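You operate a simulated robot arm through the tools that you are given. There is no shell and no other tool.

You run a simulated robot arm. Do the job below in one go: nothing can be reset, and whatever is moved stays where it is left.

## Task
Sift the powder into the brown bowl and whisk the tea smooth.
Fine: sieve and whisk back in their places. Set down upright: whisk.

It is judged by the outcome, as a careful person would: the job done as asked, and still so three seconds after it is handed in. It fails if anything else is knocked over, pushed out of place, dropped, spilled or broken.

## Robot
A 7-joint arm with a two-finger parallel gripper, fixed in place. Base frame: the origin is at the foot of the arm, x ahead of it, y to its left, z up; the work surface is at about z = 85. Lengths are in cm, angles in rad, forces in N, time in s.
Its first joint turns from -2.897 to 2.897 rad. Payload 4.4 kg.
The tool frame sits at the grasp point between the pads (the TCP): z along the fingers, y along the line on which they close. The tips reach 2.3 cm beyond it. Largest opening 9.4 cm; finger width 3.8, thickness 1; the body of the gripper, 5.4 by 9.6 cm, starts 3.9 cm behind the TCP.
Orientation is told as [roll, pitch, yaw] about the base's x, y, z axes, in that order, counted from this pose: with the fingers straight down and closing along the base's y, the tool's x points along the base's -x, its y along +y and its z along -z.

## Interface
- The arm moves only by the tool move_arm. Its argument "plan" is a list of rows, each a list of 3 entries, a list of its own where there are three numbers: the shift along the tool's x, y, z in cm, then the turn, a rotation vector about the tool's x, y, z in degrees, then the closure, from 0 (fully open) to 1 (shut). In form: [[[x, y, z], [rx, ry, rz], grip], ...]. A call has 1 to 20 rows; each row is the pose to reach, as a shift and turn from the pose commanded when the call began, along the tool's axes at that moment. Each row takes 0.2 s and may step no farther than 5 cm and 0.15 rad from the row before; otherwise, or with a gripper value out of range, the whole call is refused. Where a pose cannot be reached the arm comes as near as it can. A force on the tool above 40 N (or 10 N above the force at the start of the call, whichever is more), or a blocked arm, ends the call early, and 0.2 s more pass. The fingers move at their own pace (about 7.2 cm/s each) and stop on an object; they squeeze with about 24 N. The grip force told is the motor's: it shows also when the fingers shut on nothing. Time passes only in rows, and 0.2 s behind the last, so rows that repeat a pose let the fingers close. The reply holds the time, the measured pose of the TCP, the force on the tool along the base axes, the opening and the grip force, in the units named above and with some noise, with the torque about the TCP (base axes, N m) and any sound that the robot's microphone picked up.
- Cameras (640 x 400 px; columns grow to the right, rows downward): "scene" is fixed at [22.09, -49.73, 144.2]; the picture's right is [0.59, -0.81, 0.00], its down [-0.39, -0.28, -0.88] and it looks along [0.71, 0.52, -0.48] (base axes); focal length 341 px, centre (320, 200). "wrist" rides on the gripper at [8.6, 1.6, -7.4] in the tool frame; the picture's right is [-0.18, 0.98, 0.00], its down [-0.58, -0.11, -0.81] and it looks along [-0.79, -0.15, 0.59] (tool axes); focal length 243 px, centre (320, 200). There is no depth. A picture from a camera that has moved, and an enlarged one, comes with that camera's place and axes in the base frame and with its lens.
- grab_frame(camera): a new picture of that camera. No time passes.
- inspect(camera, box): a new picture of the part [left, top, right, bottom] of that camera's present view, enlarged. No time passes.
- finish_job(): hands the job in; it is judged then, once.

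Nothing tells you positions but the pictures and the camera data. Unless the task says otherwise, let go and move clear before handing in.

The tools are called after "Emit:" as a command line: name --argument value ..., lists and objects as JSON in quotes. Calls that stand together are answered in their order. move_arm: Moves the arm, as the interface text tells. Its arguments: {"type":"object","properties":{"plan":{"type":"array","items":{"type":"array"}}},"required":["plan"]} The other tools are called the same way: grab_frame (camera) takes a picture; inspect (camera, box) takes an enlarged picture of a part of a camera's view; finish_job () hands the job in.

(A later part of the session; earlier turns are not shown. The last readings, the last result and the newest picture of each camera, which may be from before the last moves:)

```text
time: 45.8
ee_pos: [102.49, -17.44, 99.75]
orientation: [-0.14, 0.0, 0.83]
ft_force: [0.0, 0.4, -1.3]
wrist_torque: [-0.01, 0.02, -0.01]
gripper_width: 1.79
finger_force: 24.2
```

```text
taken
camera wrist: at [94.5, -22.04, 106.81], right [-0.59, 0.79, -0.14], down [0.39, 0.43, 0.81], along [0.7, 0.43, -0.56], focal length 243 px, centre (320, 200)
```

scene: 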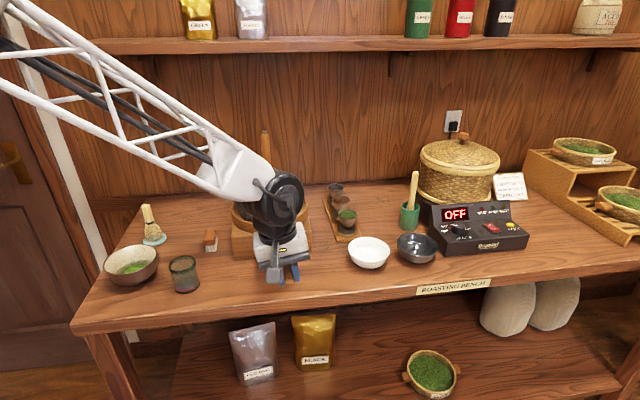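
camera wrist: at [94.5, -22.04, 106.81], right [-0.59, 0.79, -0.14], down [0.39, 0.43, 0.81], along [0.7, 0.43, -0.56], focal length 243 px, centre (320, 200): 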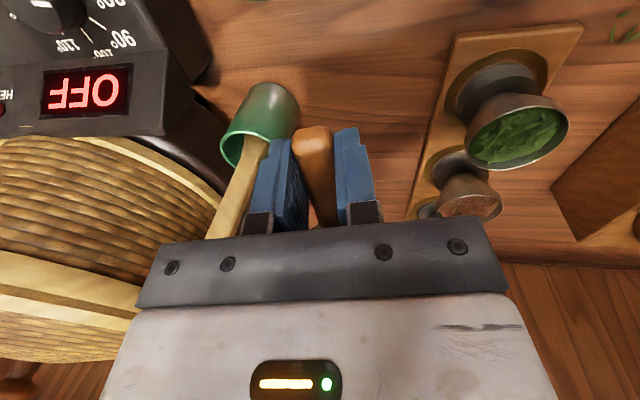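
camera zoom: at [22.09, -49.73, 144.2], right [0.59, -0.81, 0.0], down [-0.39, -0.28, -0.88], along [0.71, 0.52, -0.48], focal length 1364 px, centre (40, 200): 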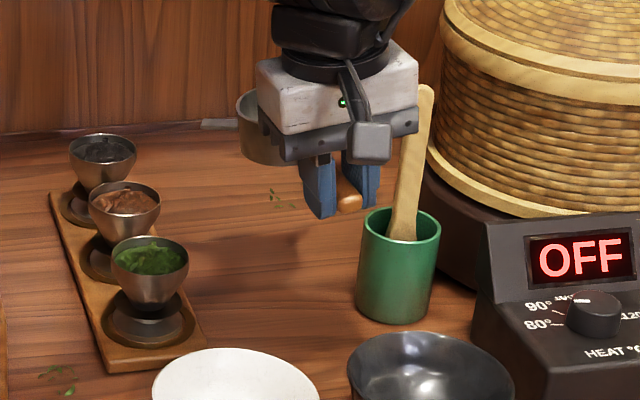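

Same spot as at the lift. I lower it straight down slowly, with the final centimetre in small steps.

Emit:
move_arm --plan '[[[0, 0.07, 0.5], [0, 0, 0], 1], [[0, 0.21, 1.5], [0, 0, 0], 1], [[0, 0.42, 3.0], [0, 0, 0], 1], [[0, 0.63, 4.5], [0, 0, 0], 1], [[0, 0.84, 6.0], [0, 0, 0], 1], [[0, 1.05, 7.5], [0, 0, 0], 1], [[0, 1.26, 9.0], [0, 0, 0], 1], [[0, 1.4, 10.0], [0, 0, 0], 1], [[0, 1.49, 10.6], [0, 0, 0], 1], [[0, 1.54, 10.95], [0, 0, 0], 1], [[0, 1.57, 11.15], [0, 0, 0], 1], [[0, 1.59, 11.3], [0, 0, 0], 1], [[0, 1.59, 11.3], [0, 0, 0], 1]]'

Emit:
inspect --camera "scene" --box '[340, 170, 440, 250]'

```text
time: 48.6
ee_pos: [102.25, -17.31, 88.36]
orientation: [-0.139, 0.0, 0.83]
ft_force: [-0.1, 0.4, -0.5]
wrist_torque: [-0.06, 0.06, -0.02]
gripper_width: 1.78
finger_force: 24.1
```

```text
5.00 times, centred on (390, 210) of scene
camera zoom: at [22.09, -49.73, 144.2], right [0.59, -0.81, 0.0], down [-0.39, -0.28, -0.88], along [0.71, 0.52, -0.48], focal length 1705 px, centre (-30, 150)
```

zoom: 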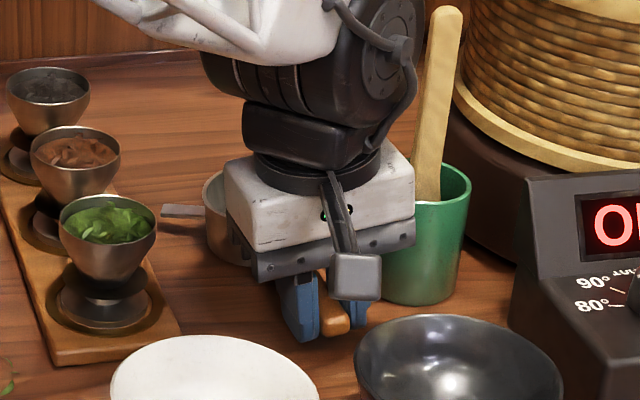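

No contact force yet. A few more tenths down.

Emit:
move_arm --plan '[[[0, 0.01, 0.08], [0, 0, 0], 1], [[0, 0.02, 0.16], [0, 0, 0], 1], [[0, 0.03, 0.24], [0, 0, 0], 1], [[0, 0.04, 0.32], [0, 0, 0], 1], [[0, 0.04, 0.32], [0, 0, 0], 1]]'

Emit:
inspect --camera "scene" --box '[340, 170, 440, 250]'

```text
time: 49.8
ee_pos: [102.5, -17.24, 88.15]
orientation: [-0.139, -0.001, 0.831]
ft_force: [0.3, 0.2, 0.1]
wrist_torque: [0.0, 0.04, 0.01]
gripper_width: 1.77
finger_force: 24.3
```

```text
5.00 times, centred on (390, 210) of scene
camera zoom: at [22.09, -49.73, 144.2], right [0.59, -0.81, 0.0], down [-0.39, -0.28, -0.88], along [0.71, 0.52, -0.48], focal length 1705 px, centre (-30, 150)
```

zoom: 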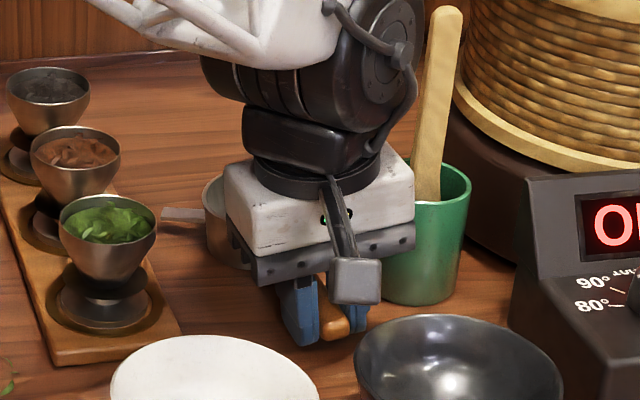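

Emit:
move_arm --plan '[[[0, 0.01, 0.07], [0, 0, 0], 1], [[0, 0.02, 0.14], [0, 0, 0], 1], [[0, 0.03, 0.2], [0, 0, 0], 1], [[0, 0.03, 0.2], [0, 0, 0], 1]]'

```text
time: 50.8
ee_pos: [102.35, -17.23, 87.91]
orientation: [-0.139, 0.0, 0.83]
ft_force: [2.1, -1.3, 5.7]
wrist_torque: [0.58, -0.37, -0.28]
gripper_width: 1.75
finger_force: 24.2
```

Contact with the table is felt. I ease off a little and open the fingers just enough.

Emit:
move_arm --plan '[[[0, -0.01, -0.1], [0, 0, 0], 1], [[0, -0.01, -0.1], [0, 0, 0], 0.8], [[0, -0.01, -0.1], [0, 0, 0], 0.72], [[0, -0.01, -0.1], [0, 0, 0], 0.66], [[0, -0.01, -0.1], [0, 0, 0], 0.6], [[0, -0.01, -0.1], [0, 0, 0], 0.56], [[0, -0.01, -0.1], [0, 0, 0], 0.56]]'

Emit:
grab_frame --camera "wrist"

Emit:
inspect --camera "scene" --box '[340, 170, 440, 250]'

```text
time: 52.4
ee_pos: [102.27, -17.41, 88.08]
orientation: [-0.141, 0.001, 0.831]
ft_force: [-0.2, 0.6, 0.4]
wrist_torque: [0.02, 0.01, 0.01]
gripper_width: 4.15
finger_force: 0.1
```

```text
taken
camera wrist: at [94.49, -22.0, 95.05], right [-0.59, 0.79, -0.14], down [0.39, 0.43, 0.81], along [0.7, 0.43, -0.56], focal length 243 px, centre (320, 200)
```

wrist: 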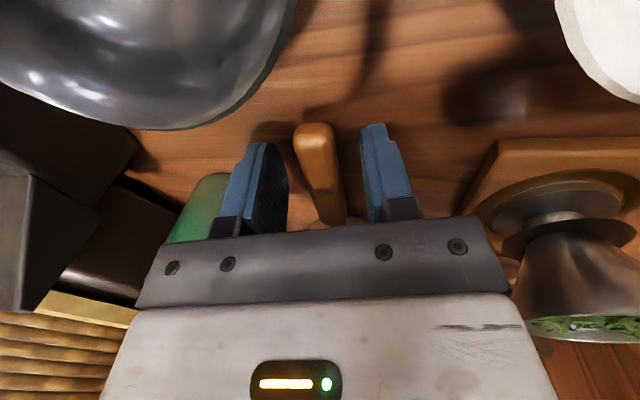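

```text
5.00 times, centred on (390, 210) of scene
camera zoom: at [22.09, -49.73, 144.2], right [0.59, -0.81, 0.0], down [-0.39, -0.28, -0.88], along [0.71, 0.52, -0.48], focal length 1705 px, centre (-30, 150)
```

zoom: 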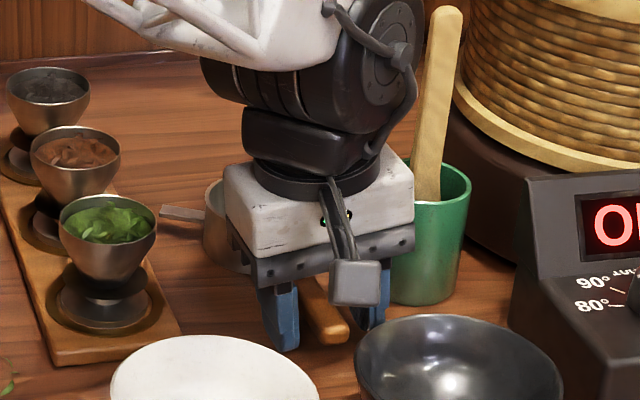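

Released, and the handle rests freely between the fingers. I rise straight up and check the sieve's place.

Emit:
move_arm --plan '[[[0, -0.07, -0.5], [0, 0, 0], 0.56], [[0, -0.21, -1.5], [0, 0, 0], 0.56], [[0, -0.49, -3.5], [0, 0, 0], 0.56], [[0, -0.9, -6.4], [0, 0, 0], 0.56], [[0, -1.3, -9.3], [0, 0, 0], 0.56], [[0, -1.7, -12.1], [0, 0, 0], 0.56], [[0, -1.95, -13.9], [0, 0, 0], 0.56], [[0, -1.95, -13.9], [0, 0, 0], 0.56]]'

Emit:
grab_frame --camera "wrist"

Emit:
inspect --camera "scene" --box '[310, 160, 450, 280]'

```text
time: 54.2
ee_pos: [102.22, -17.24, 101.88]
orientation: [-0.14, 0.0, 0.832]
ft_force: [0.2, -0.4, -0.3]
wrist_torque: [-0.01, 0.0, 0.0]
gripper_width: 4.15
finger_force: 0.0
```

```text
taken
camera wrist: at [94.41, -21.83, 108.89], right [-0.59, 0.79, -0.14], down [0.39, 0.43, 0.81], along [0.7, 0.43, -0.56], focal length 243 px, centre (320, 200)
```

wrist: 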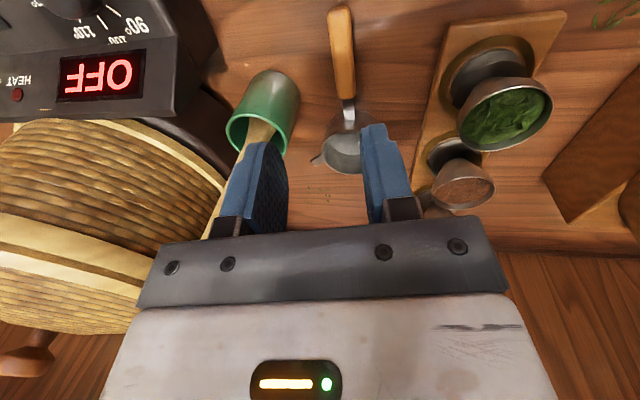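

```text
3.33 times, centred on (380, 220) of scene
camera zoom: at [22.09, -49.73, 144.2], right [0.59, -0.81, 0.0], down [-0.39, -0.28, -0.88], along [0.71, 0.52, -0.48], focal length 1137 px, centre (120, 133)
```

zoom: 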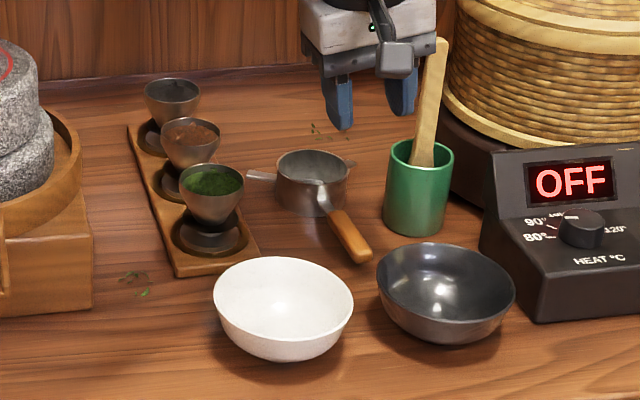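

The sieve stands empty in its original place. Now for the whisk: I go back along the front at height, straightening the hand.

Emit:
move_arm --plan '[[[0.52, 0.65, -0.15], [0, 0, 0], 0.5], [[2.09, 2.59, -0.61], [0, 0, 0], 0.5], [[4.44, 5.49, -1.29], [-2, 0, 0], 0.4], [[7.04, 8.73, -2.05], [-4, 0, 0], 0.4], [[9.65, 11.96, -2.8], [-6, 0, 0], 0.4], [[12.26, 15.19, -3.56], [-8, 0, 0], 0.4], [[14.87, 18.42, -4.32], [-8, 0, 0], 0.4], [[17.48, 21.65, -5.08], [-8, 0, 0], 0.4], [[20.09, 24.89, -5.84], [-8, 0, 0], 0.4], [[22.44, 27.8, -6.52], [-8, 0, 0], 0.4], [[24.52, 30.38, -7.13], [-8, 0, 0], 0.4], [[25.7, 31.84, -7.47], [-8, 0, 0], 0.4], [[26.09, 32.32, -7.58], [-8, 0, 0], 0.4]]'

```text
time: 57.0
ee_pos: [60.3, -14.17, 104.96]
orientation: [0.0, -0.001, 0.831]
ft_force: [0.4, -0.3, -0.3]
wrist_torque: [-0.01, 0.03, -0.01]
gripper_width: 5.62
finger_force: 0.0
```

I move over toward the whisk, stopping high above the bowl to view it.

Emit:
move_arm --plan '[[[-0.49, 0.72, -0.06], [0, 0, 0], 0.4], [[-1.97, 2.86, -0.24], [0, 0, 0], 0.4], [[-4.19, 6.08, -0.51], [0, 0, 0], 0.4], [[-6.66, 9.65, -0.81], [0, 0, 0], 0.4], [[-9.12, 13.23, -1.11], [0, 0, 0], 0.4], [[-11.59, 16.8, -1.41], [0, 0, 0], 0.4], [[-14.06, 20.38, -1.71], [0, 0, 0], 0.4], [[-16.52, 23.95, -2.01], [0, 0, 0], 0.4], [[-18.99, 27.53, -2.31], [0, 0, 0], 0.4], [[-21.21, 30.75, -2.58], [0, 0, 0], 0.4], [[-23.18, 33.6, -2.82], [0, 0, 0], 0.4], [[-24.29, 35.21, -2.96], [0, 0, 0], 0.4], [[-24.66, 35.75, -3], [0, 0, 0], 0.4], [[-24.66, 35.75, -3], [0, 0, 0], 0.4]]'

Emit:
grab_frame --camera "wrist"

Emit:
grab_frame --camera "scene"

```text
time: 60.0
ee_pos: [50.77, 27.93, 107.95]
orientation: [-0.002, -0.001, 0.83]
ft_force: [0.5, -0.1, 0.9]
wrist_torque: [-0.05, 0.03, -0.01]
gripper_width: 5.65
finger_force: 0.1
```

```text
taken
camera wrist: at [43.65, 22.64, 115.25], right [-0.6, 0.8, 0.0], down [0.47, 0.36, 0.81], along [0.64, 0.49, -0.59], focal length 243 px, centre (320, 200)
```

wrist: 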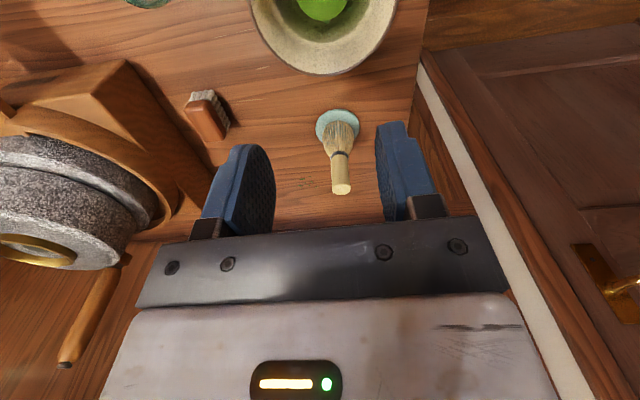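

```text
taken
```

scene: 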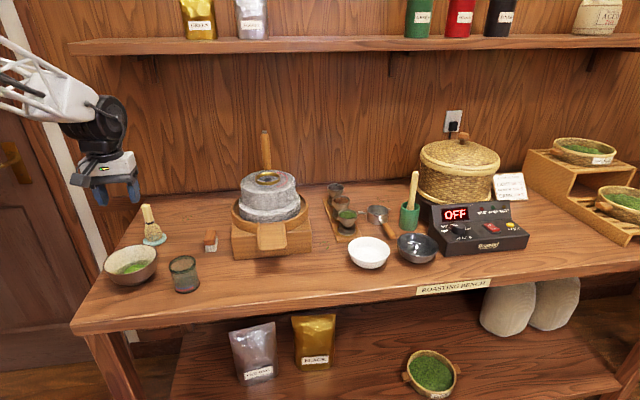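

The whisk stands upright with its axis at [59.4, 38.0] and its top at z 97.5. I move above it and verify the alignment.

Emit:
move_arm --plan '[[[-1, 0.02, 0.2], [0, 0, 0], 0.4], [[-3.5, 0.08, 0.8], [0, 0, 0], 0.4], [[-6.5, 0.15, 1.8], [0, 0, 0], 0.4], [[-9.5, 0.22, 2.8], [0, 0, 0], 0.4], [[-12, 0.28, 3.5], [0, 0, 0], 0.4], [[-13.33, 0.31, 4], [0, 0, 0], 0.4], [[-13.33, 0.31, 4], [0, 0, 0], 0.4]]'

Emit:
grab_frame --camera "wrist"

Emit:
inspect --camera "scene" --box '[90, 150, 220, 270]'

```text
time: 61.6
ee_pos: [59.46, 38.17, 104.08]
orientation: [-0.001, -0.001, 0.831]
ft_force: [0.7, -0.1, -0.3]
wrist_torque: [0.01, 0.03, 0.01]
gripper_width: 5.64
finger_force: 0.2
```

```text
taken
camera wrist: at [52.39, 32.8, 111.36], right [-0.6, 0.8, 0.0], down [0.47, 0.36, 0.81], along [0.64, 0.48, -0.59], focal length 243 px, centre (320, 200)
```

wrist: 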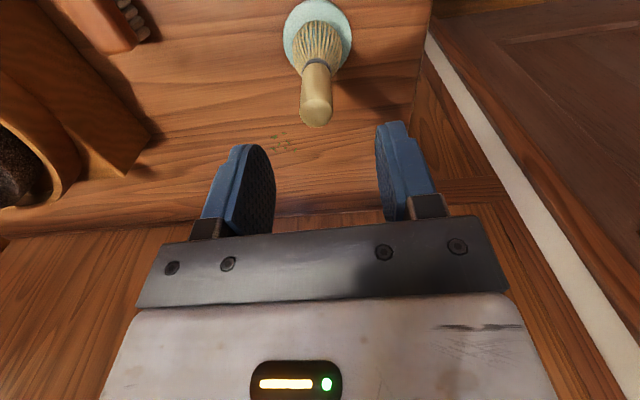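

```text
3.33 times, centred on (155, 210) of scene
camera zoom: at [22.09, -49.73, 144.2], right [0.59, -0.81, 0.0], down [-0.39, -0.28, -0.88], along [0.71, 0.52, -0.48], focal length 1137 px, centre (870, 167)
```

zoom: 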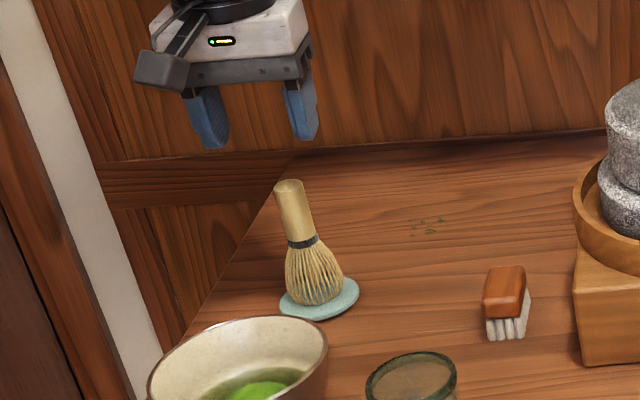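

Well aligned, within about 0.3 cm. I go down over the handle with the small correction.

Emit:
move_arm --plan '[[[-0.3, -0.12, 1], [0, 0, 0], 0.4], [[-0.3, -0.12, 3], [0, 0, 0], 0.4], [[-0.3, -0.12, 5], [0, 0, 0], 0.4], [[-0.3, -0.12, 7], [0, 0, 0], 0.4], [[-0.3, -0.12, 8.3], [0, 0, 0], 0.4], [[-0.3, -0.12, 9.2], [0, 0, 0], 0.4], [[-0.3, -0.12, 9.2], [0, 0, 0], 0.4]]'

Emit:
grab_frame --camera "wrist"

Emit:
inspect --camera "scene" --box '[90, 170, 200, 270]'

```text
time: 63.2
ee_pos: [59.76, 38.18, 94.83]
orientation: [0.001, 0.001, 0.83]
ft_force: [0.1, -0.1, 0.2]
wrist_torque: [0.02, -0.02, -0.03]
gripper_width: 5.64
finger_force: 0.0
```

```text
taken
camera wrist: at [52.66, 32.88, 102.15], right [-0.6, 0.8, 0.0], down [0.47, 0.36, 0.81], along [0.64, 0.49, -0.59], focal length 243 px, centre (320, 200)
```

wrist: 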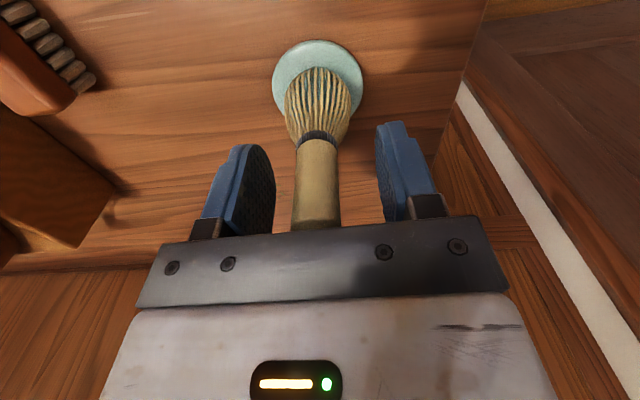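

```text
4.00 times, centred on (145, 220) of scene
camera zoom: at [22.09, -49.73, 144.2], right [0.59, -0.81, 0.0], down [-0.39, -0.28, -0.88], along [0.71, 0.52, -0.48], focal length 1364 px, centre (1020, 120)
```

zoom: 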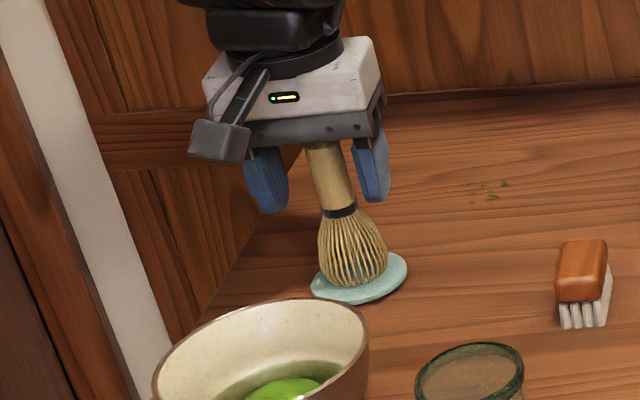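

The handle is centred between the fingers. I close gently.

Emit:
move_arm --plan '[[[0, 0, 0], [0, 0, 0], 0.5], [[0, 0, 0], [0, 0, 0], 0.6], [[0, 0, 0], [0, 0, 0], 0.66], [[0, 0, 0], [0, 0, 0], 0.72], [[0, 0, 0], [0, 0, 0], 0.8], [[0, 0, 0], [0, 0, 0], 1], [[0, 0, 0], [0, 0, 0], 1]]'

Emit:
grab_frame --camera "wrist"

Emit:
inspect --camera "scene" --box '[90, 170, 200, 270]'

```text
time: 64.8
ee_pos: [59.79, 38.2, 94.79]
orientation: [0.0, 0.0, 0.83]
ft_force: [0.2, 0.5, 0.4]
wrist_torque: [-0.03, 0.0, 0.01]
gripper_width: 2.14
finger_force: 24.2
```

```text
taken
camera wrist: at [52.66, 32.88, 102.16], right [-0.6, 0.8, 0.0], down [0.47, 0.36, 0.81], along [0.64, 0.49, -0.59], focal length 243 px, centre (320, 200)
```

wrist: 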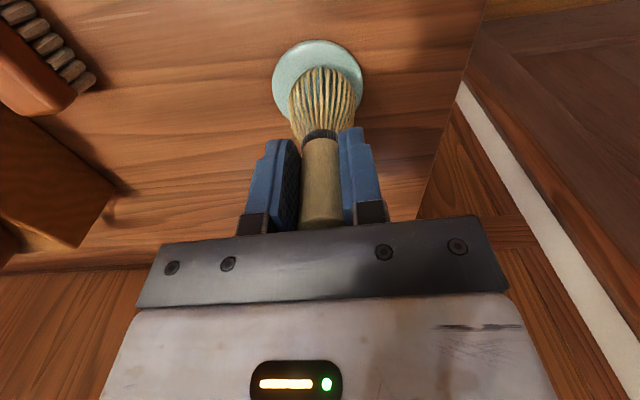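

```text
4.00 times, centred on (145, 220) of scene
camera zoom: at [22.09, -49.73, 144.2], right [0.59, -0.81, 0.0], down [-0.39, -0.28, -0.88], along [0.71, 0.52, -0.48], focal length 1364 px, centre (1020, 120)
```

zoom: 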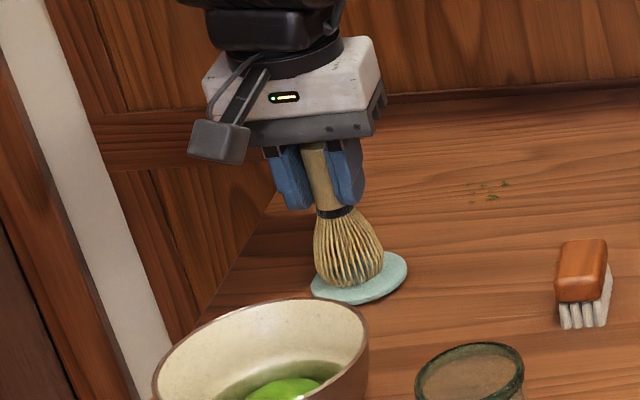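

Gripped at 2.1 cm; closing nudged the whisk about 0.3 cm sideways on its disc, which I'll correct when putting it back. I lift it straight up.

Emit:
move_arm --plan '[[[0, 0, -0.3], [0, 0, 0], 1], [[0, 0, -1], [0, 0, 0], 1], [[0, 0, -2.3], [0, 0, 0], 1], [[0, 0, -4], [0, 0, 0], 1], [[0, 0, -6], [0, 0, 0], 1], [[0, 0, -8], [0, 0, 0], 1], [[0, 0, -9.5], [0, 0, 0], 1], [[0, 0, -10], [0, 0, 0], 1], [[0, 0, -10], [0, 0, 0], 1]]'

Emit:
grab_frame --camera "wrist"

Emit:
inspect --camera "scene" --box '[90, 140, 210, 280]'

```text
time: 66.8
ee_pos: [59.6, 38.23, 104.68]
orientation: [-0.001, 0.0, 0.832]
ft_force: [0.0, -0.1, -0.2]
wrist_torque: [-0.01, 0.01, -0.05]
gripper_width: 2.15
finger_force: 23.8
```

```text
taken
camera wrist: at [52.48, 32.89, 112.01], right [-0.6, 0.8, 0.0], down [0.47, 0.36, 0.81], along [0.64, 0.48, -0.59], focal length 243 px, centre (320, 200)
```

wrist: 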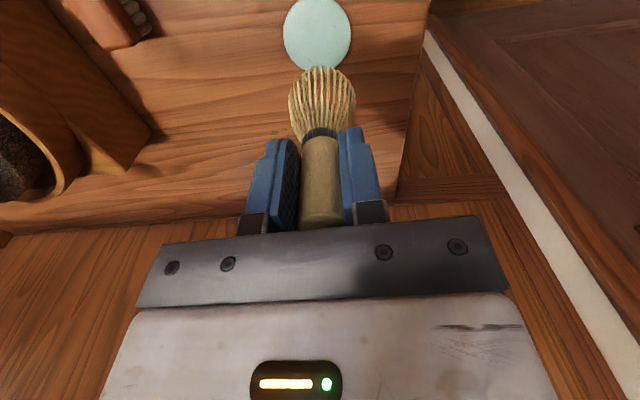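

```text
2.86 times, centred on (150, 210) of scene
camera zoom: at [22.09, -49.73, 144.2], right [0.59, -0.81, 0.0], down [-0.39, -0.28, -0.88], along [0.71, 0.52, -0.48], focal length 974 px, centre (806, 171)
```

zoom: 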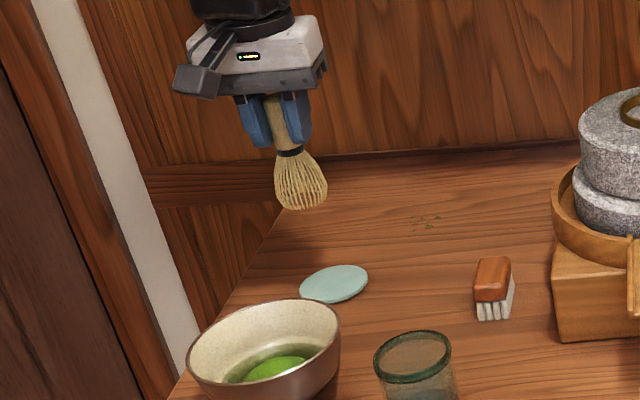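

The disc stays in place (centre [60.0, 38.1]) and the whisk hangs straight. I swing to a spot where the wrist camera can measure the bowl accurately.

Emit:
move_arm --plan '[[[0.6, -0.17, -0.1], [0, 0, 0], 1], [[2.3, -0.66, -0.3], [0, 0, 0], 1], [[5.1, -1.5, -0.5], [0, 0, 0], 1], [[8.5, -2.5, -0.8], [0, 0, 0], 1], [[12, -3.5, -1], [0, 0, 0], 1], [[15.5, -4.5, -1], [0, 0, 0], 1], [[19, -5.5, -1], [0, 0, 0], 1], [[22.5, -6.6, -1], [0, 0, 0], 1], [[25.5, -7.4, -1], [0, 0, 0], 1], [[27.6, -8.1, -1], [0, 0, 0], 1], [[28.4, -8.3, -1], [0, 0, 0], 1], [[28.4, -8.3, -1], [0, 0, 0], 1]]'

Emit:
grab_frame --camera "wrist"

Emit:
inspect --camera "scene" --box '[90, 140, 210, 300]'

```text
time: 69.4
ee_pos: [46.5, 11.68, 105.72]
orientation: [0.0, -0.001, 0.83]
ft_force: [-0.1, 0.1, -0.1]
wrist_torque: [0.0, 0.01, -0.02]
gripper_width: 2.13
finger_force: 23.9
```

```text
taken
camera wrist: at [39.47, 6.34, 113.11], right [-0.6, 0.8, 0.0], down [0.47, 0.36, 0.81], along [0.64, 0.49, -0.59], focal length 243 px, centre (320, 200)
```

wrist: 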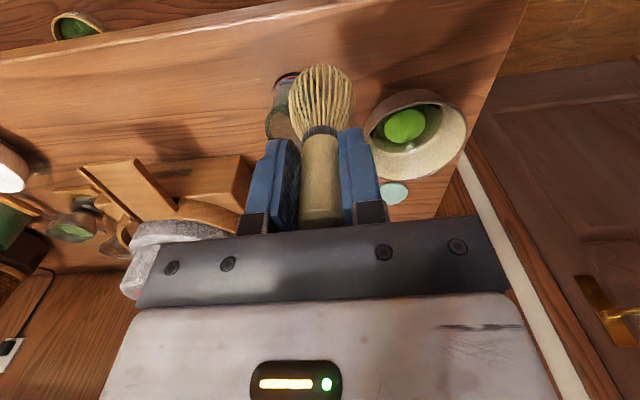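

```text
2.50 times, centred on (150, 220) of scene
camera zoom: at [22.09, -49.73, 144.2], right [0.59, -0.81, 0.0], down [-0.39, -0.28, -0.88], along [0.71, 0.52, -0.48], focal length 852 px, centre (745, 150)
```

zoom: 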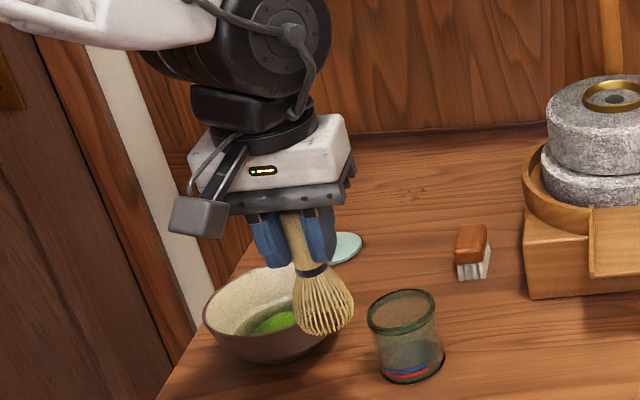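

Emit:
inspect --camera "wrist" --box '[340, 70, 490, 200]'

```text
3.08 times, centred on (415, 135) of wrist
camera zoom: at [39.47, 6.34, 113.11], right [-0.6, 0.8, 0.0], down [0.47, 0.36, 0.81], along [0.64, 0.49, -0.59], focal length 746 px, centre (28, 400)
```

zoom: 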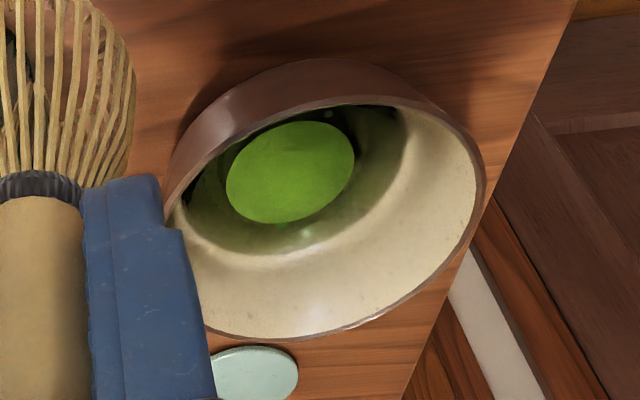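

The bowl's centre measures [47.4, 26.1] and the powder patch is in its middle. I move the whisk over the centre and lower it into the bowl slowly.

Emit:
move_arm --plan '[[[-0.3, 0.24, 0], [0, 0, 0], 1], [[-1.3, 1.0, 0], [0, 0, 0], 1], [[-3.2, 2.5, 0], [0, 0, 0], 1], [[-5.6, 4.4, 0], [0, 0, 0], 1], [[-8, 6.3, 0], [0, 0, 0], 1], [[-10, 7.9, 0], [0, 0, 0], 1], [[-11.1, 8.7, 0], [0, 0, 0], 1], [[-11.33, 8.92, 0], [0, 0, 0], 1], [[-11.33, 8.92, 0.8], [0, 0, 0], 1], [[-11.33, 8.92, 2.3], [0, 0, 0], 1], [[-11.33, 8.92, 3.8], [0, 0, 0], 1], [[-11.33, 8.92, 4.8], [0, 0, 0], 1], [[-11.33, 8.92, 5.2], [0, 0, 0], 1], [[-11.33, 8.92, 5.2], [0, 0, 0], 1]]'

Emit:
grab_frame --camera "wrist"

Emit:
inspect --camera "scene" --box '[90, 170, 210, 300]'

```text
time: 72.4
ee_pos: [47.59, 25.97, 100.49]
orientation: [0.0, 0.001, 0.83]
ft_force: [-0.1, 0.8, -0.1]
wrist_torque: [0.0, -0.01, -0.01]
gripper_width: 2.12
finger_force: 23.8
```

```text
taken
camera wrist: at [40.54, 20.63, 107.84], right [-0.6, 0.8, 0.0], down [0.47, 0.36, 0.81], along [0.64, 0.49, -0.59], focal length 243 px, centre (320, 200)
```

wrist: 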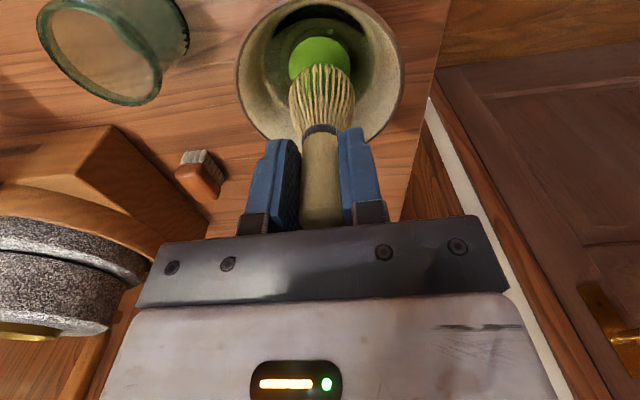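

```text
3.08 times, centred on (150, 235) of scene
camera zoom: at [22.09, -49.73, 144.2], right [0.59, -0.81, 0.0], down [-0.39, -0.28, -0.88], along [0.71, 0.52, -0.48], focal length 1049 px, centre (843, 92)
```

zoom: 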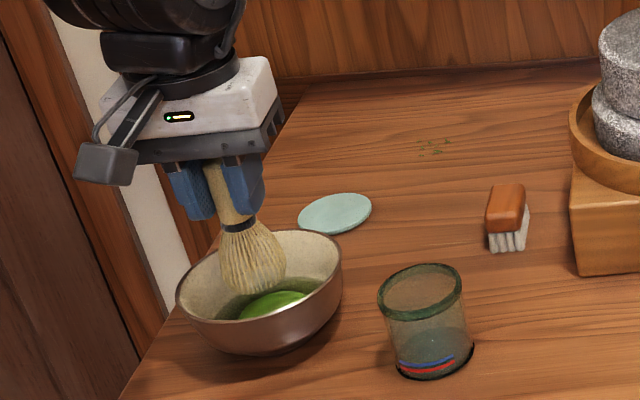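

The whisk is centred over the bowl. I lower it to just above the bowl's floor, watching the force.

Emit:
move_arm --plan '[[[0.15, 0, 0.7], [0, 0, 0], 1], [[0.25, 0, 1.5], [0, 0, 0], 1], [[0.25, 0, 2.2], [0, 0, 0], 1], [[0.25, 0, 2.7], [0, 0, 0], 1], [[0.25, 0, 3.0], [0, 0, 0], 1], [[0.25, 0, 3.2], [0, 0, 0], 1], [[0.25, 0, 3.2], [0, 0, 0], 1]]'

Emit:
grab_frame --camera "wrist"

Emit:
inspect --camera "scene" --box '[90, 170, 210, 300]'

```text
time: 74.0
ee_pos: [47.4, 25.94, 97.52]
orientation: [-0.002, -0.001, 0.831]
ft_force: [-0.1, 0.4, -0.2]
wrist_torque: [-0.01, 0.02, -0.02]
gripper_width: 2.12
finger_force: 24.7
```

```text
taken
camera wrist: at [40.35, 20.6, 104.78], right [-0.6, 0.8, 0.0], down [0.47, 0.36, 0.81], along [0.64, 0.49, -0.59], focal length 243 px, centre (320, 200)
```

wrist: 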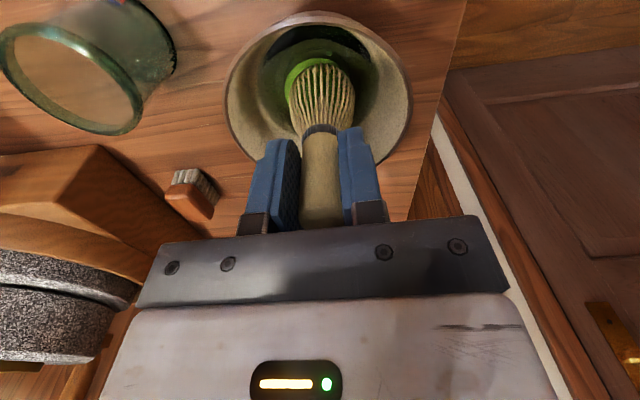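

```text
3.08 times, centred on (150, 235) of scene
camera zoom: at [22.09, -49.73, 144.2], right [0.59, -0.81, 0.0], down [-0.39, -0.28, -0.88], along [0.71, 0.52, -0.48], focal length 1049 px, centre (843, 92)
```

zoom: 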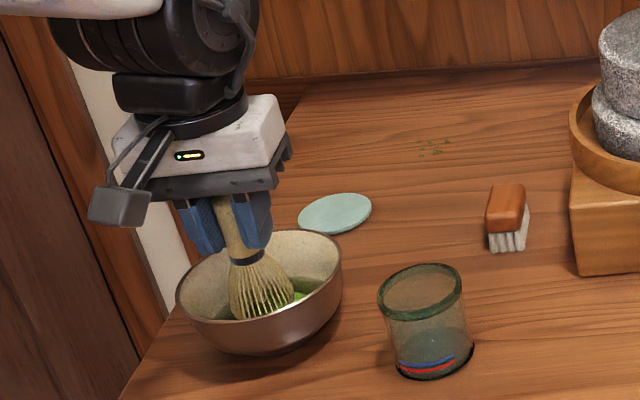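

No contact yet. A little lower in small steps until the tines are well in the tea.

Emit:
move_arm --plan '[[[0, 0, 0.2], [0, 0, 0], 1], [[0, 0, 0.4], [0, 0, 0], 1], [[0, 0, 0.6], [0, 0, 0], 1], [[0, 0, 0.75], [0, 0, 0], 1], [[0, 0, 0.75], [0, 0, 0], 1]]'

Emit:
inspect --camera "wrist" --box '[210, 0, 430, 170]'

```text
time: 75.2
ee_pos: [47.51, 25.8, 96.56]
orientation: [0.0, -0.002, 0.833]
ft_force: [-0.9, -0.2, 0.6]
wrist_torque: [-0.07, 0.0, 0.0]
gripper_width: 2.14
finger_force: 23.8
```

```text
2.35 times, centred on (320, 85) of wrist
camera zoom: at [40.38, 20.49, 103.93], right [-0.6, 0.8, 0.0], down [0.47, 0.36, 0.81], along [0.64, 0.49, -0.59], focal length 571 px, centre (320, 471)
```

zoom: 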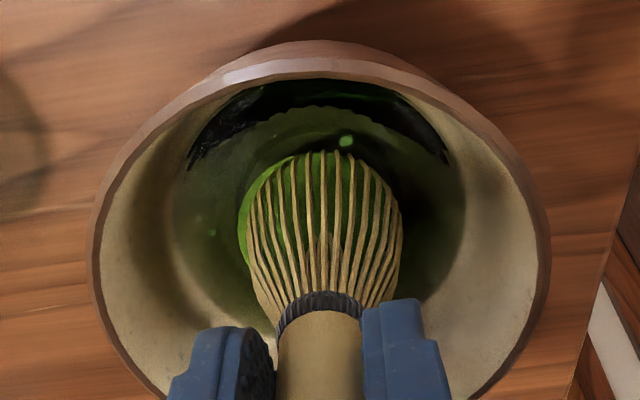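

The tines are in the tea, with room of roughly 2 cm all round. I whisk with quick zigzag strokes.

Emit:
move_arm --plan '[[[0, 0.6, 0], [0, 0, 0], 1], [[0.2, -0.9, 0], [0, 0, 0], 1], [[0.4, 1.0, 0], [0, 0, 0], 1], [[0.6, -1.0, 0], [0, 0, 0], 1], [[0.7, 0.9, 0], [0, 0, 0], 1], [[0.5, -1.0, 0], [0, 0, 0], 1], [[0.3, 1.1, 0], [0, 0, 0], 1], [[0, -1.1, 0], [0, 0, 0], 1], [[-0.3, 1.1, 0], [0, 0, 0], 1], [[-0.5, -1.0, 0], [0, 0, 0], 1], [[-0.7, 0.9, 0], [0, 0, 0], 1], [[-0.6, -1.0, 0], [0, 0, 0], 1], [[-0.3, 1.1, 0], [0, 0, 0], 1], [[0, -1.1, 0], [0, 0, 0], 1], [[0.3, 1.1, 0], [0, 0, 0], 1], [[0.5, -1.0, 0], [0, 0, 0], 1], [[0.3, 1.0, 0], [0, 0, 0], 1], [[0, -1.0, 0], [0, 0, 0], 1], [[0, 0.6, 0], [0, 0, 0], 1], [[0, 0, 0], [0, 0, 0], 1]]'

Emit:
inspect --camera "wrist" --box '[210, 0, 430, 170]'

Emit:
inspect --camera "scene" --box '[90, 170, 210, 300]'

```text
time: 79.4
ee_pos: [47.25, 25.8, 96.64]
orientation: [0.0, 0.0, 0.832]
ft_force: [0.4, -0.4, 0.4]
wrist_torque: [-0.01, -0.01, 0.01]
gripper_width: 2.11
finger_force: 23.9
```

```text
2.35 times, centred on (320, 85) of wrist
camera zoom: at [40.24, 20.43, 103.93], right [-0.6, 0.8, 0.0], down [0.47, 0.36, 0.81], along [0.64, 0.49, -0.59], focal length 571 px, centre (320, 471)
```

zoom: 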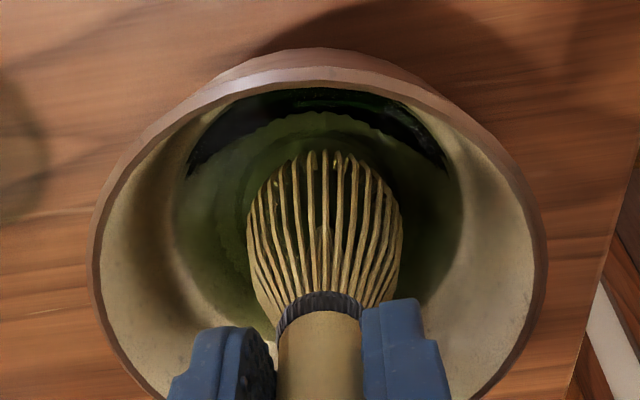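

```text
3.08 times, centred on (150, 235) of scene
camera zoom: at [22.09, -49.73, 144.2], right [0.59, -0.81, 0.0], down [-0.39, -0.28, -0.88], along [0.71, 0.52, -0.48], focal length 1049 px, centre (843, 92)
```

zoom: 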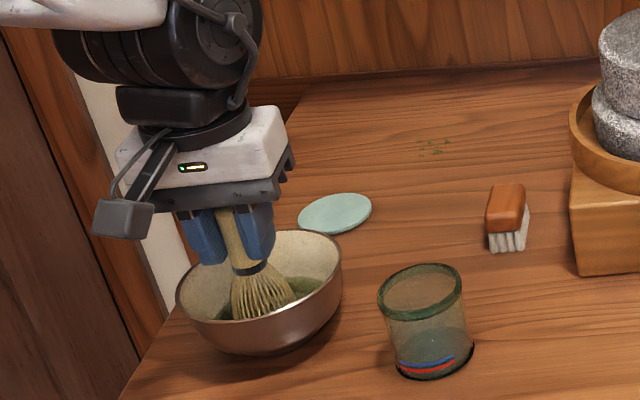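

The bright powder has gone into the tea. I keep whisking for smoothness, adding circling strokes.

Emit:
move_arm --plan '[[[0, 0.6, 0], [0, 0, 0], 1], [[0.2, -1.0, 0], [0, 0, 0], 1], [[0.4, 1.1, 0], [0, 0, 0], 1], [[0.6, -1.0, 0], [0, 0, 0], 1], [[0.7, 0.9, 0], [0, 0, 0], 1], [[0.5, -1.0, 0], [0, 0, 0], 1], [[0.3, 1.1, 0], [0, 0, 0], 1], [[0, -1.1, 0], [0, 0, 0], 1], [[-0.3, 1.1, 0], [0, 0, 0], 1], [[-0.5, -1.0, 0], [0, 0, 0], 1], [[-0.7, 0.9, 0], [0, 0, 0], 1], [[-0.6, -1.0, 0], [0, 0, 0], 1], [[-0.3, 1.1, 0], [0, 0, 0], 1], [[0, -1.1, 0], [0, 0, 0], 1], [[0.3, 1.1, 0], [0, 0, 0], 1], [[0.5, -1.0, 0], [0, 0, 0], 1], [[0.3, 1.0, 0], [0, 0, 0], 1], [[0, -1.0, 0], [0, 0, 0], 1], [[0, 0.6, 0], [0, 0, 0], 1], [[0, 0, 0], [0, 0, 0], 1]]'

Emit:
move_arm --plan '[[[1.0, 0, 0], [0, 0, 0], 1], [[0, 1.1, 0], [0, 0, 0], 1], [[-1.0, 0, 0], [0, 0, 0], 1], [[0, -1.1, 0], [0, 0, 0], 1], [[1.0, 0, 0], [0, 0, 0], 1], [[-1.0, 0.2, 0], [0, 0, 0], 1], [[1.0, 0.5, 0], [0, 0, 0], 1], [[-1.0, 0.7, 0], [0, 0, 0], 1], [[0.9, 0.4, 0], [0, 0, 0], 1], [[-1.0, 0, 0], [0, 0, 0], 1], [[1.0, -0.4, 0], [0, 0, 0], 1], [[-1.0, -0.6, 0], [0, 0, 0], 1], [[0.9, -0.6, 0], [0, 0, 0], 1], [[-1.0, -0.2, 0], [0, 0, 0], 1], [[1.0, 0, 0], [0, 0, 0], 1], [[-1.0, 0, 0], [0, 0, 0], 1], [[1.0, 0, 0], [0, 0, 0], 1], [[-0.8, 0, 0], [0, 0, 0], 1], [[0, 0, 0], [0, 0, 0], 1], [[0, 0, 0], [0, 0, 0], 1]]'

Emit:
inspect --camera "wrist" --box '[210, 0, 430, 170]'

Emit:
inspect --camera "scene" --box '[90, 170, 210, 300]'

```text
time: 83.6
ee_pos: [47.25, 25.77, 96.54]
orientation: [0.0, 0.001, 0.83]
ft_force: [-0.8, -0.1, 0.0]
wrist_torque: [0.03, 0.02, 0.0]
gripper_width: 2.12
finger_force: 24.5
```

```text
time: 87.8
ee_pos: [47.43, 25.87, 96.52]
orientation: [0.0, 0.0, 0.831]
ft_force: [-0.4, -1.1, -1.0]
wrist_torque: [-0.01, -0.01, 0.03]
gripper_width: 2.12
finger_force: 23.8
```

```text
2.35 times, centred on (320, 85) of wrist
camera zoom: at [40.33, 20.61, 103.89], right [-0.6, 0.8, 0.0], down [0.47, 0.36, 0.81], along [0.64, 0.48, -0.59], focal length 571 px, centre (320, 471)
```

zoom: 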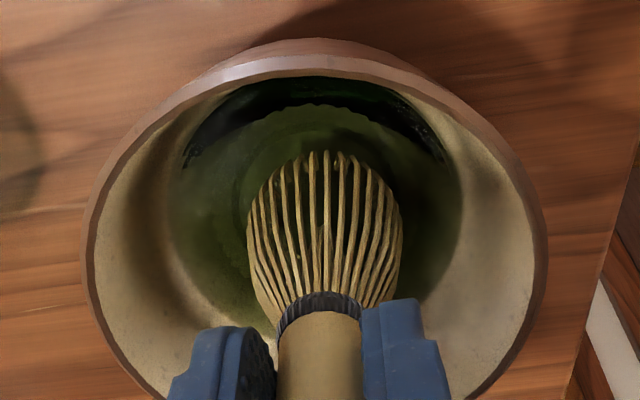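

```text
3.08 times, centred on (150, 235) of scene
camera zoom: at [22.09, -49.73, 144.2], right [0.59, -0.81, 0.0], down [-0.39, -0.28, -0.88], along [0.71, 0.52, -0.48], focal length 1049 px, centre (843, 92)
```

zoom: 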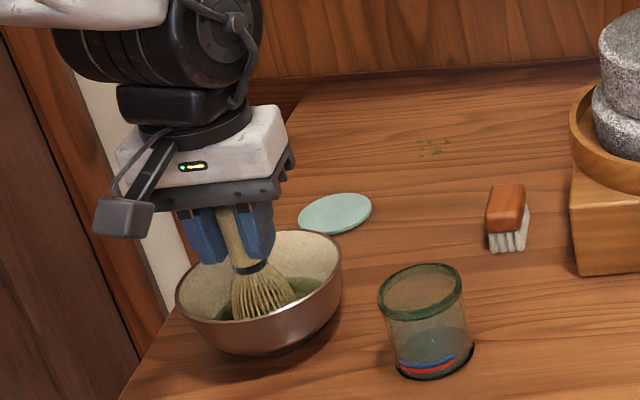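

The tea looks even around the whisk. I lift it straight out and look at the tea unobstructed.

Emit:
move_arm --plan '[[[0, 0, -0.4], [0, 0, 0], 1], [[0, 0, -1.2], [0, 0, 0], 1], [[0, 0, -2.2], [0, 0, 0], 1], [[0, 0, -3.4], [0, 0, 0], 1], [[0, 0, -5], [0, 0, 0], 1], [[0, 0, -6.8], [0, 0, 0], 1], [[0, 0, -8.3], [0, 0, 0], 1], [[0, 0, -9.2], [0, 0, 0], 1], [[0, 0, -9.5], [0, 0, 0], 1], [[0, 0, -9.5], [0, 0, 0], 1]]'

Emit:
grab_frame --camera "wrist"

Emit:
inspect --camera "scene" --box '[90, 170, 210, 300]'

```text
time: 90.0
ee_pos: [47.31, 25.79, 106.17]
orientation: [0.0, 0.001, 0.831]
ft_force: [-0.1, 0.5, -0.1]
wrist_torque: [0.02, 0.02, 0.01]
gripper_width: 2.11
finger_force: 23.5
```

```text
taken
camera wrist: at [40.28, 20.41, 113.56], right [-0.6, 0.8, 0.0], down [0.47, 0.36, 0.81], along [0.64, 0.49, -0.59], focal length 243 px, centre (320, 200)
```

wrist: 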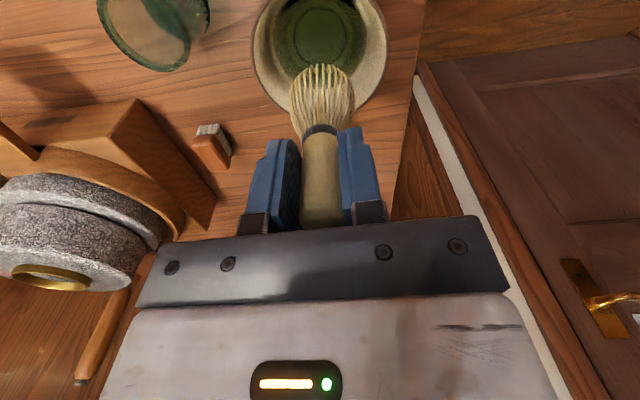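

```text
3.08 times, centred on (150, 235) of scene
camera zoom: at [22.09, -49.73, 144.2], right [0.59, -0.81, 0.0], down [-0.39, -0.28, -0.88], along [0.71, 0.52, -0.48], focal length 1049 px, centre (843, 92)
```

zoom: 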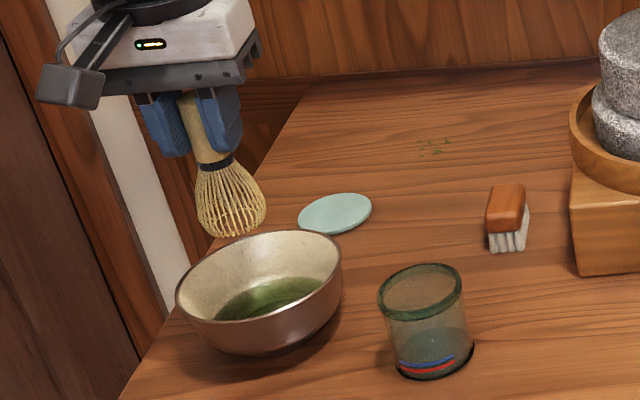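

Emit:
inspect --camera "wrist" --box '[240, 0, 400, 110]'

Emit:
inspect --camera "scene" --box '[100, 235, 165, 290]'

```text
3.64 times, centred on (320, 55) of wrist
camera zoom: at [40.28, 20.41, 113.56], right [-0.6, 0.8, 0.0], down [0.47, 0.36, 0.81], along [0.64, 0.49, -0.59], focal length 882 px, centre (320, 727)
```

zoom: 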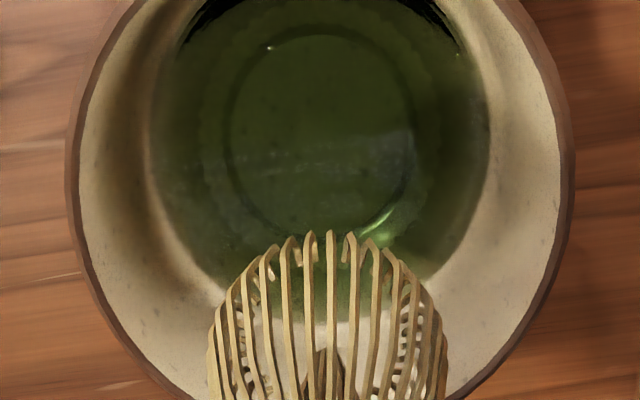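

```text
7.27 times, centred on (132, 262) of scene
camera zoom: at [22.09, -49.73, 144.2], right [0.59, -0.81, 0.0], down [-0.39, -0.28, -0.88], along [0.71, 0.52, -0.48], focal length 2480 px, centre (1684, -254)
```

zoom: 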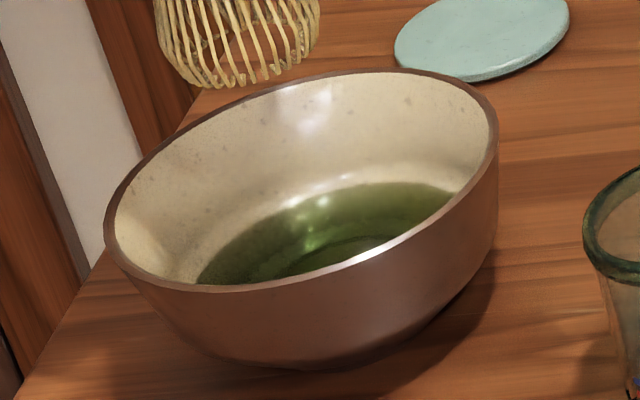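

The powder is dissolved and the tea looks uniform. For a truly smooth tea I'll whisk one more round and compare.

Emit:
move_arm --plan '[[[0, 0, 0.5], [0, 0, 0], 1], [[0, 0, 2], [0, 0, 0], 1], [[0, 0, 4], [0, 0, 0], 1], [[0, 0, 6], [0, 0, 0], 1], [[0, 0, 7.5], [0, 0, 0], 1], [[0, 0, 8.5], [0, 0, 0], 1], [[0, 0, 9.2], [0, 0, 0], 1], [[0, 0, 9.5], [0, 0, 0], 1], [[0, 0, 9.5], [0, 0, 0], 1]]'

Emit:
move_arm --plan '[[[0, 0.8, 0], [0, 0, 0], 1], [[0.2, -1.2, 0], [0, 0, 0], 1], [[0.4, 1.3, 0], [0, 0, 0], 1], [[0.6, -1.2, 0], [0, 0, 0], 1], [[0.7, 1.1, 0], [0, 0, 0], 1], [[0.5, -1.2, 0], [0, 0, 0], 1], [[0.3, 1.3, 0], [0, 0, 0], 1], [[0, -1.3, 0], [0, 0, 0], 1], [[-0.3, 1.3, 0], [0, 0, 0], 1], [[-0.5, -1.2, 0], [0, 0, 0], 1], [[-0.7, 1.1, 0], [0, 0, 0], 1], [[-0.6, -1.2, 0], [0, 0, 0], 1], [[-0.3, 1.3, 0], [0, 0, 0], 1], [[0, -1.3, 0], [0, 0, 0], 1], [[0.3, 1.3, 0], [0, 0, 0], 1], [[0.5, -1.2, 0], [0, 0, 0], 1], [[0.3, 1.2, 0], [0, 0, 0], 1], [[0, -1.2, 0], [0, 0, 0], 1], [[0, 0.6, 0], [0, 0, 0], 1], [[0, 0, 0], [0, 0, 0], 1]]'

Emit:
move_arm --plan '[[[0, 0.8, 0], [0, 0, 0], 1], [[0.2, -1.2, 0], [0, 0, 0], 1], [[0.4, 1.3, 0], [0, 0, 0], 1], [[0.6, -1.2, 0], [0, 0, 0], 1], [[0.7, 1.1, 0], [0, 0, 0], 1], [[0.5, -1.2, 0], [0, 0, 0], 1], [[0.3, 1.3, 0], [0, 0, 0], 1], [[0, -1.3, 0], [0, 0, 0], 1], [[-0.3, 1.3, 0], [0, 0, 0], 1], [[-0.5, -1.2, 0], [0, 0, 0], 1], [[-0.7, 1.1, 0], [0, 0, 0], 1], [[-0.6, -1.2, 0], [0, 0, 0], 1], [[-0.3, 1.3, 0], [0, 0, 0], 1], [[0, -1.3, 0], [0, 0, 0], 1], [[0.3, 1.3, 0], [0, 0, 0], 1], [[0.5, -1.2, 0], [0, 0, 0], 1], [[0.3, 1.2, 0], [0, 0, 0], 1], [[0, -1.2, 0], [0, 0, 0], 1], [[0, 0.6, 0], [0, 0, 0], 1], [[0, 0, 0], [0, 0, 0], 1]]'

Emit:
move_arm --plan '[[[0, 0, -0.4], [0, 0, 0], 1], [[0, 0, -1.2], [0, 0, 0], 1], [[0, 0, -2.2], [0, 0, 0], 1], [[0, 0, -3.4], [0, 0, 0], 1], [[0, 0, -5], [0, 0, 0], 1], [[0, 0, -6.8], [0, 0, 0], 1], [[0, 0, -8.3], [0, 0, 0], 1], [[0, 0, -9.2], [0, 0, 0], 1], [[0, 0, -9.5], [0, 0, 0], 1], [[0, 0, -9.5], [0, 0, 0], 1]]'

Emit:
inspect --camera "wrist" --box '[240, 0, 400, 110]'

Emit:
inspect --camera "scene" --box '[90, 170, 210, 300]'

```text
time: 92.0
ee_pos: [47.62, 25.98, 96.64]
orientation: [-0.001, 0.0, 0.83]
ft_force: [-0.1, 0.3, -0.7]
wrist_torque: [0.0, 0.0, -0.02]
gripper_width: 2.11
finger_force: 24.2
```

```text
time: 96.2
ee_pos: [47.49, 25.89, 96.65]
orientation: [0.002, 0.0, 0.832]
ft_force: [-0.2, -0.4, -0.4]
wrist_torque: [0.0, 0.01, -0.02]
gripper_width: 2.11
finger_force: 23.7
```

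```text
time: 100.4
ee_pos: [47.28, 25.91, 96.63]
orientation: [0.001, 0.0, 0.831]
ft_force: [0.9, -0.1, 0.2]
wrist_torque: [-0.02, 0.03, -0.01]
gripper_width: 2.11
finger_force: 24.4
```

```text
time: 102.6
ee_pos: [47.3, 25.84, 106.09]
orientation: [0.001, 0.001, 0.833]
ft_force: [0.1, -0.5, 0.0]
wrist_torque: [0.02, 0.02, 0.02]
gripper_width: 2.11
finger_force: 24.4
```

```text
3.64 times, centred on (320, 55) of wrist
camera zoom: at [40.3, 20.6, 113.47], right [-0.6, 0.8, 0.0], down [0.47, 0.36, 0.81], along [0.64, 0.49, -0.59], focal length 882 px, centre (320, 727)
```

zoom: 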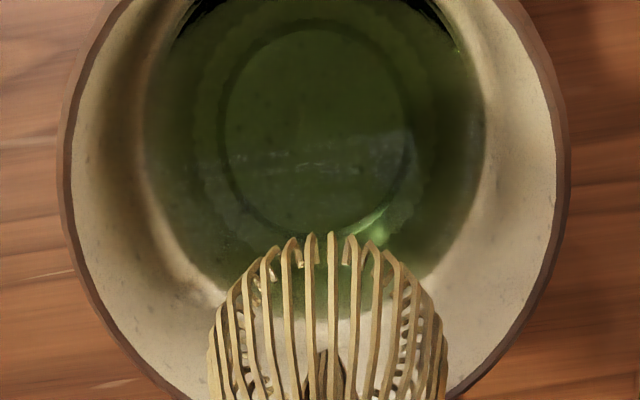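

```text
3.08 times, centred on (150, 235) of scene
camera zoom: at [22.09, -49.73, 144.2], right [0.59, -0.81, 0.0], down [-0.39, -0.28, -0.88], along [0.71, 0.52, -0.48], focal length 1049 px, centre (843, 92)
```

zoom: 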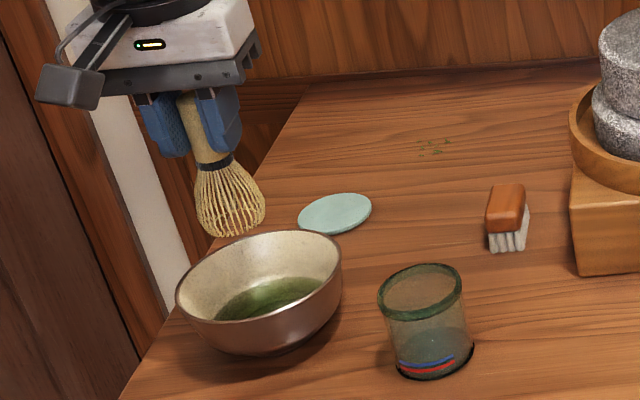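

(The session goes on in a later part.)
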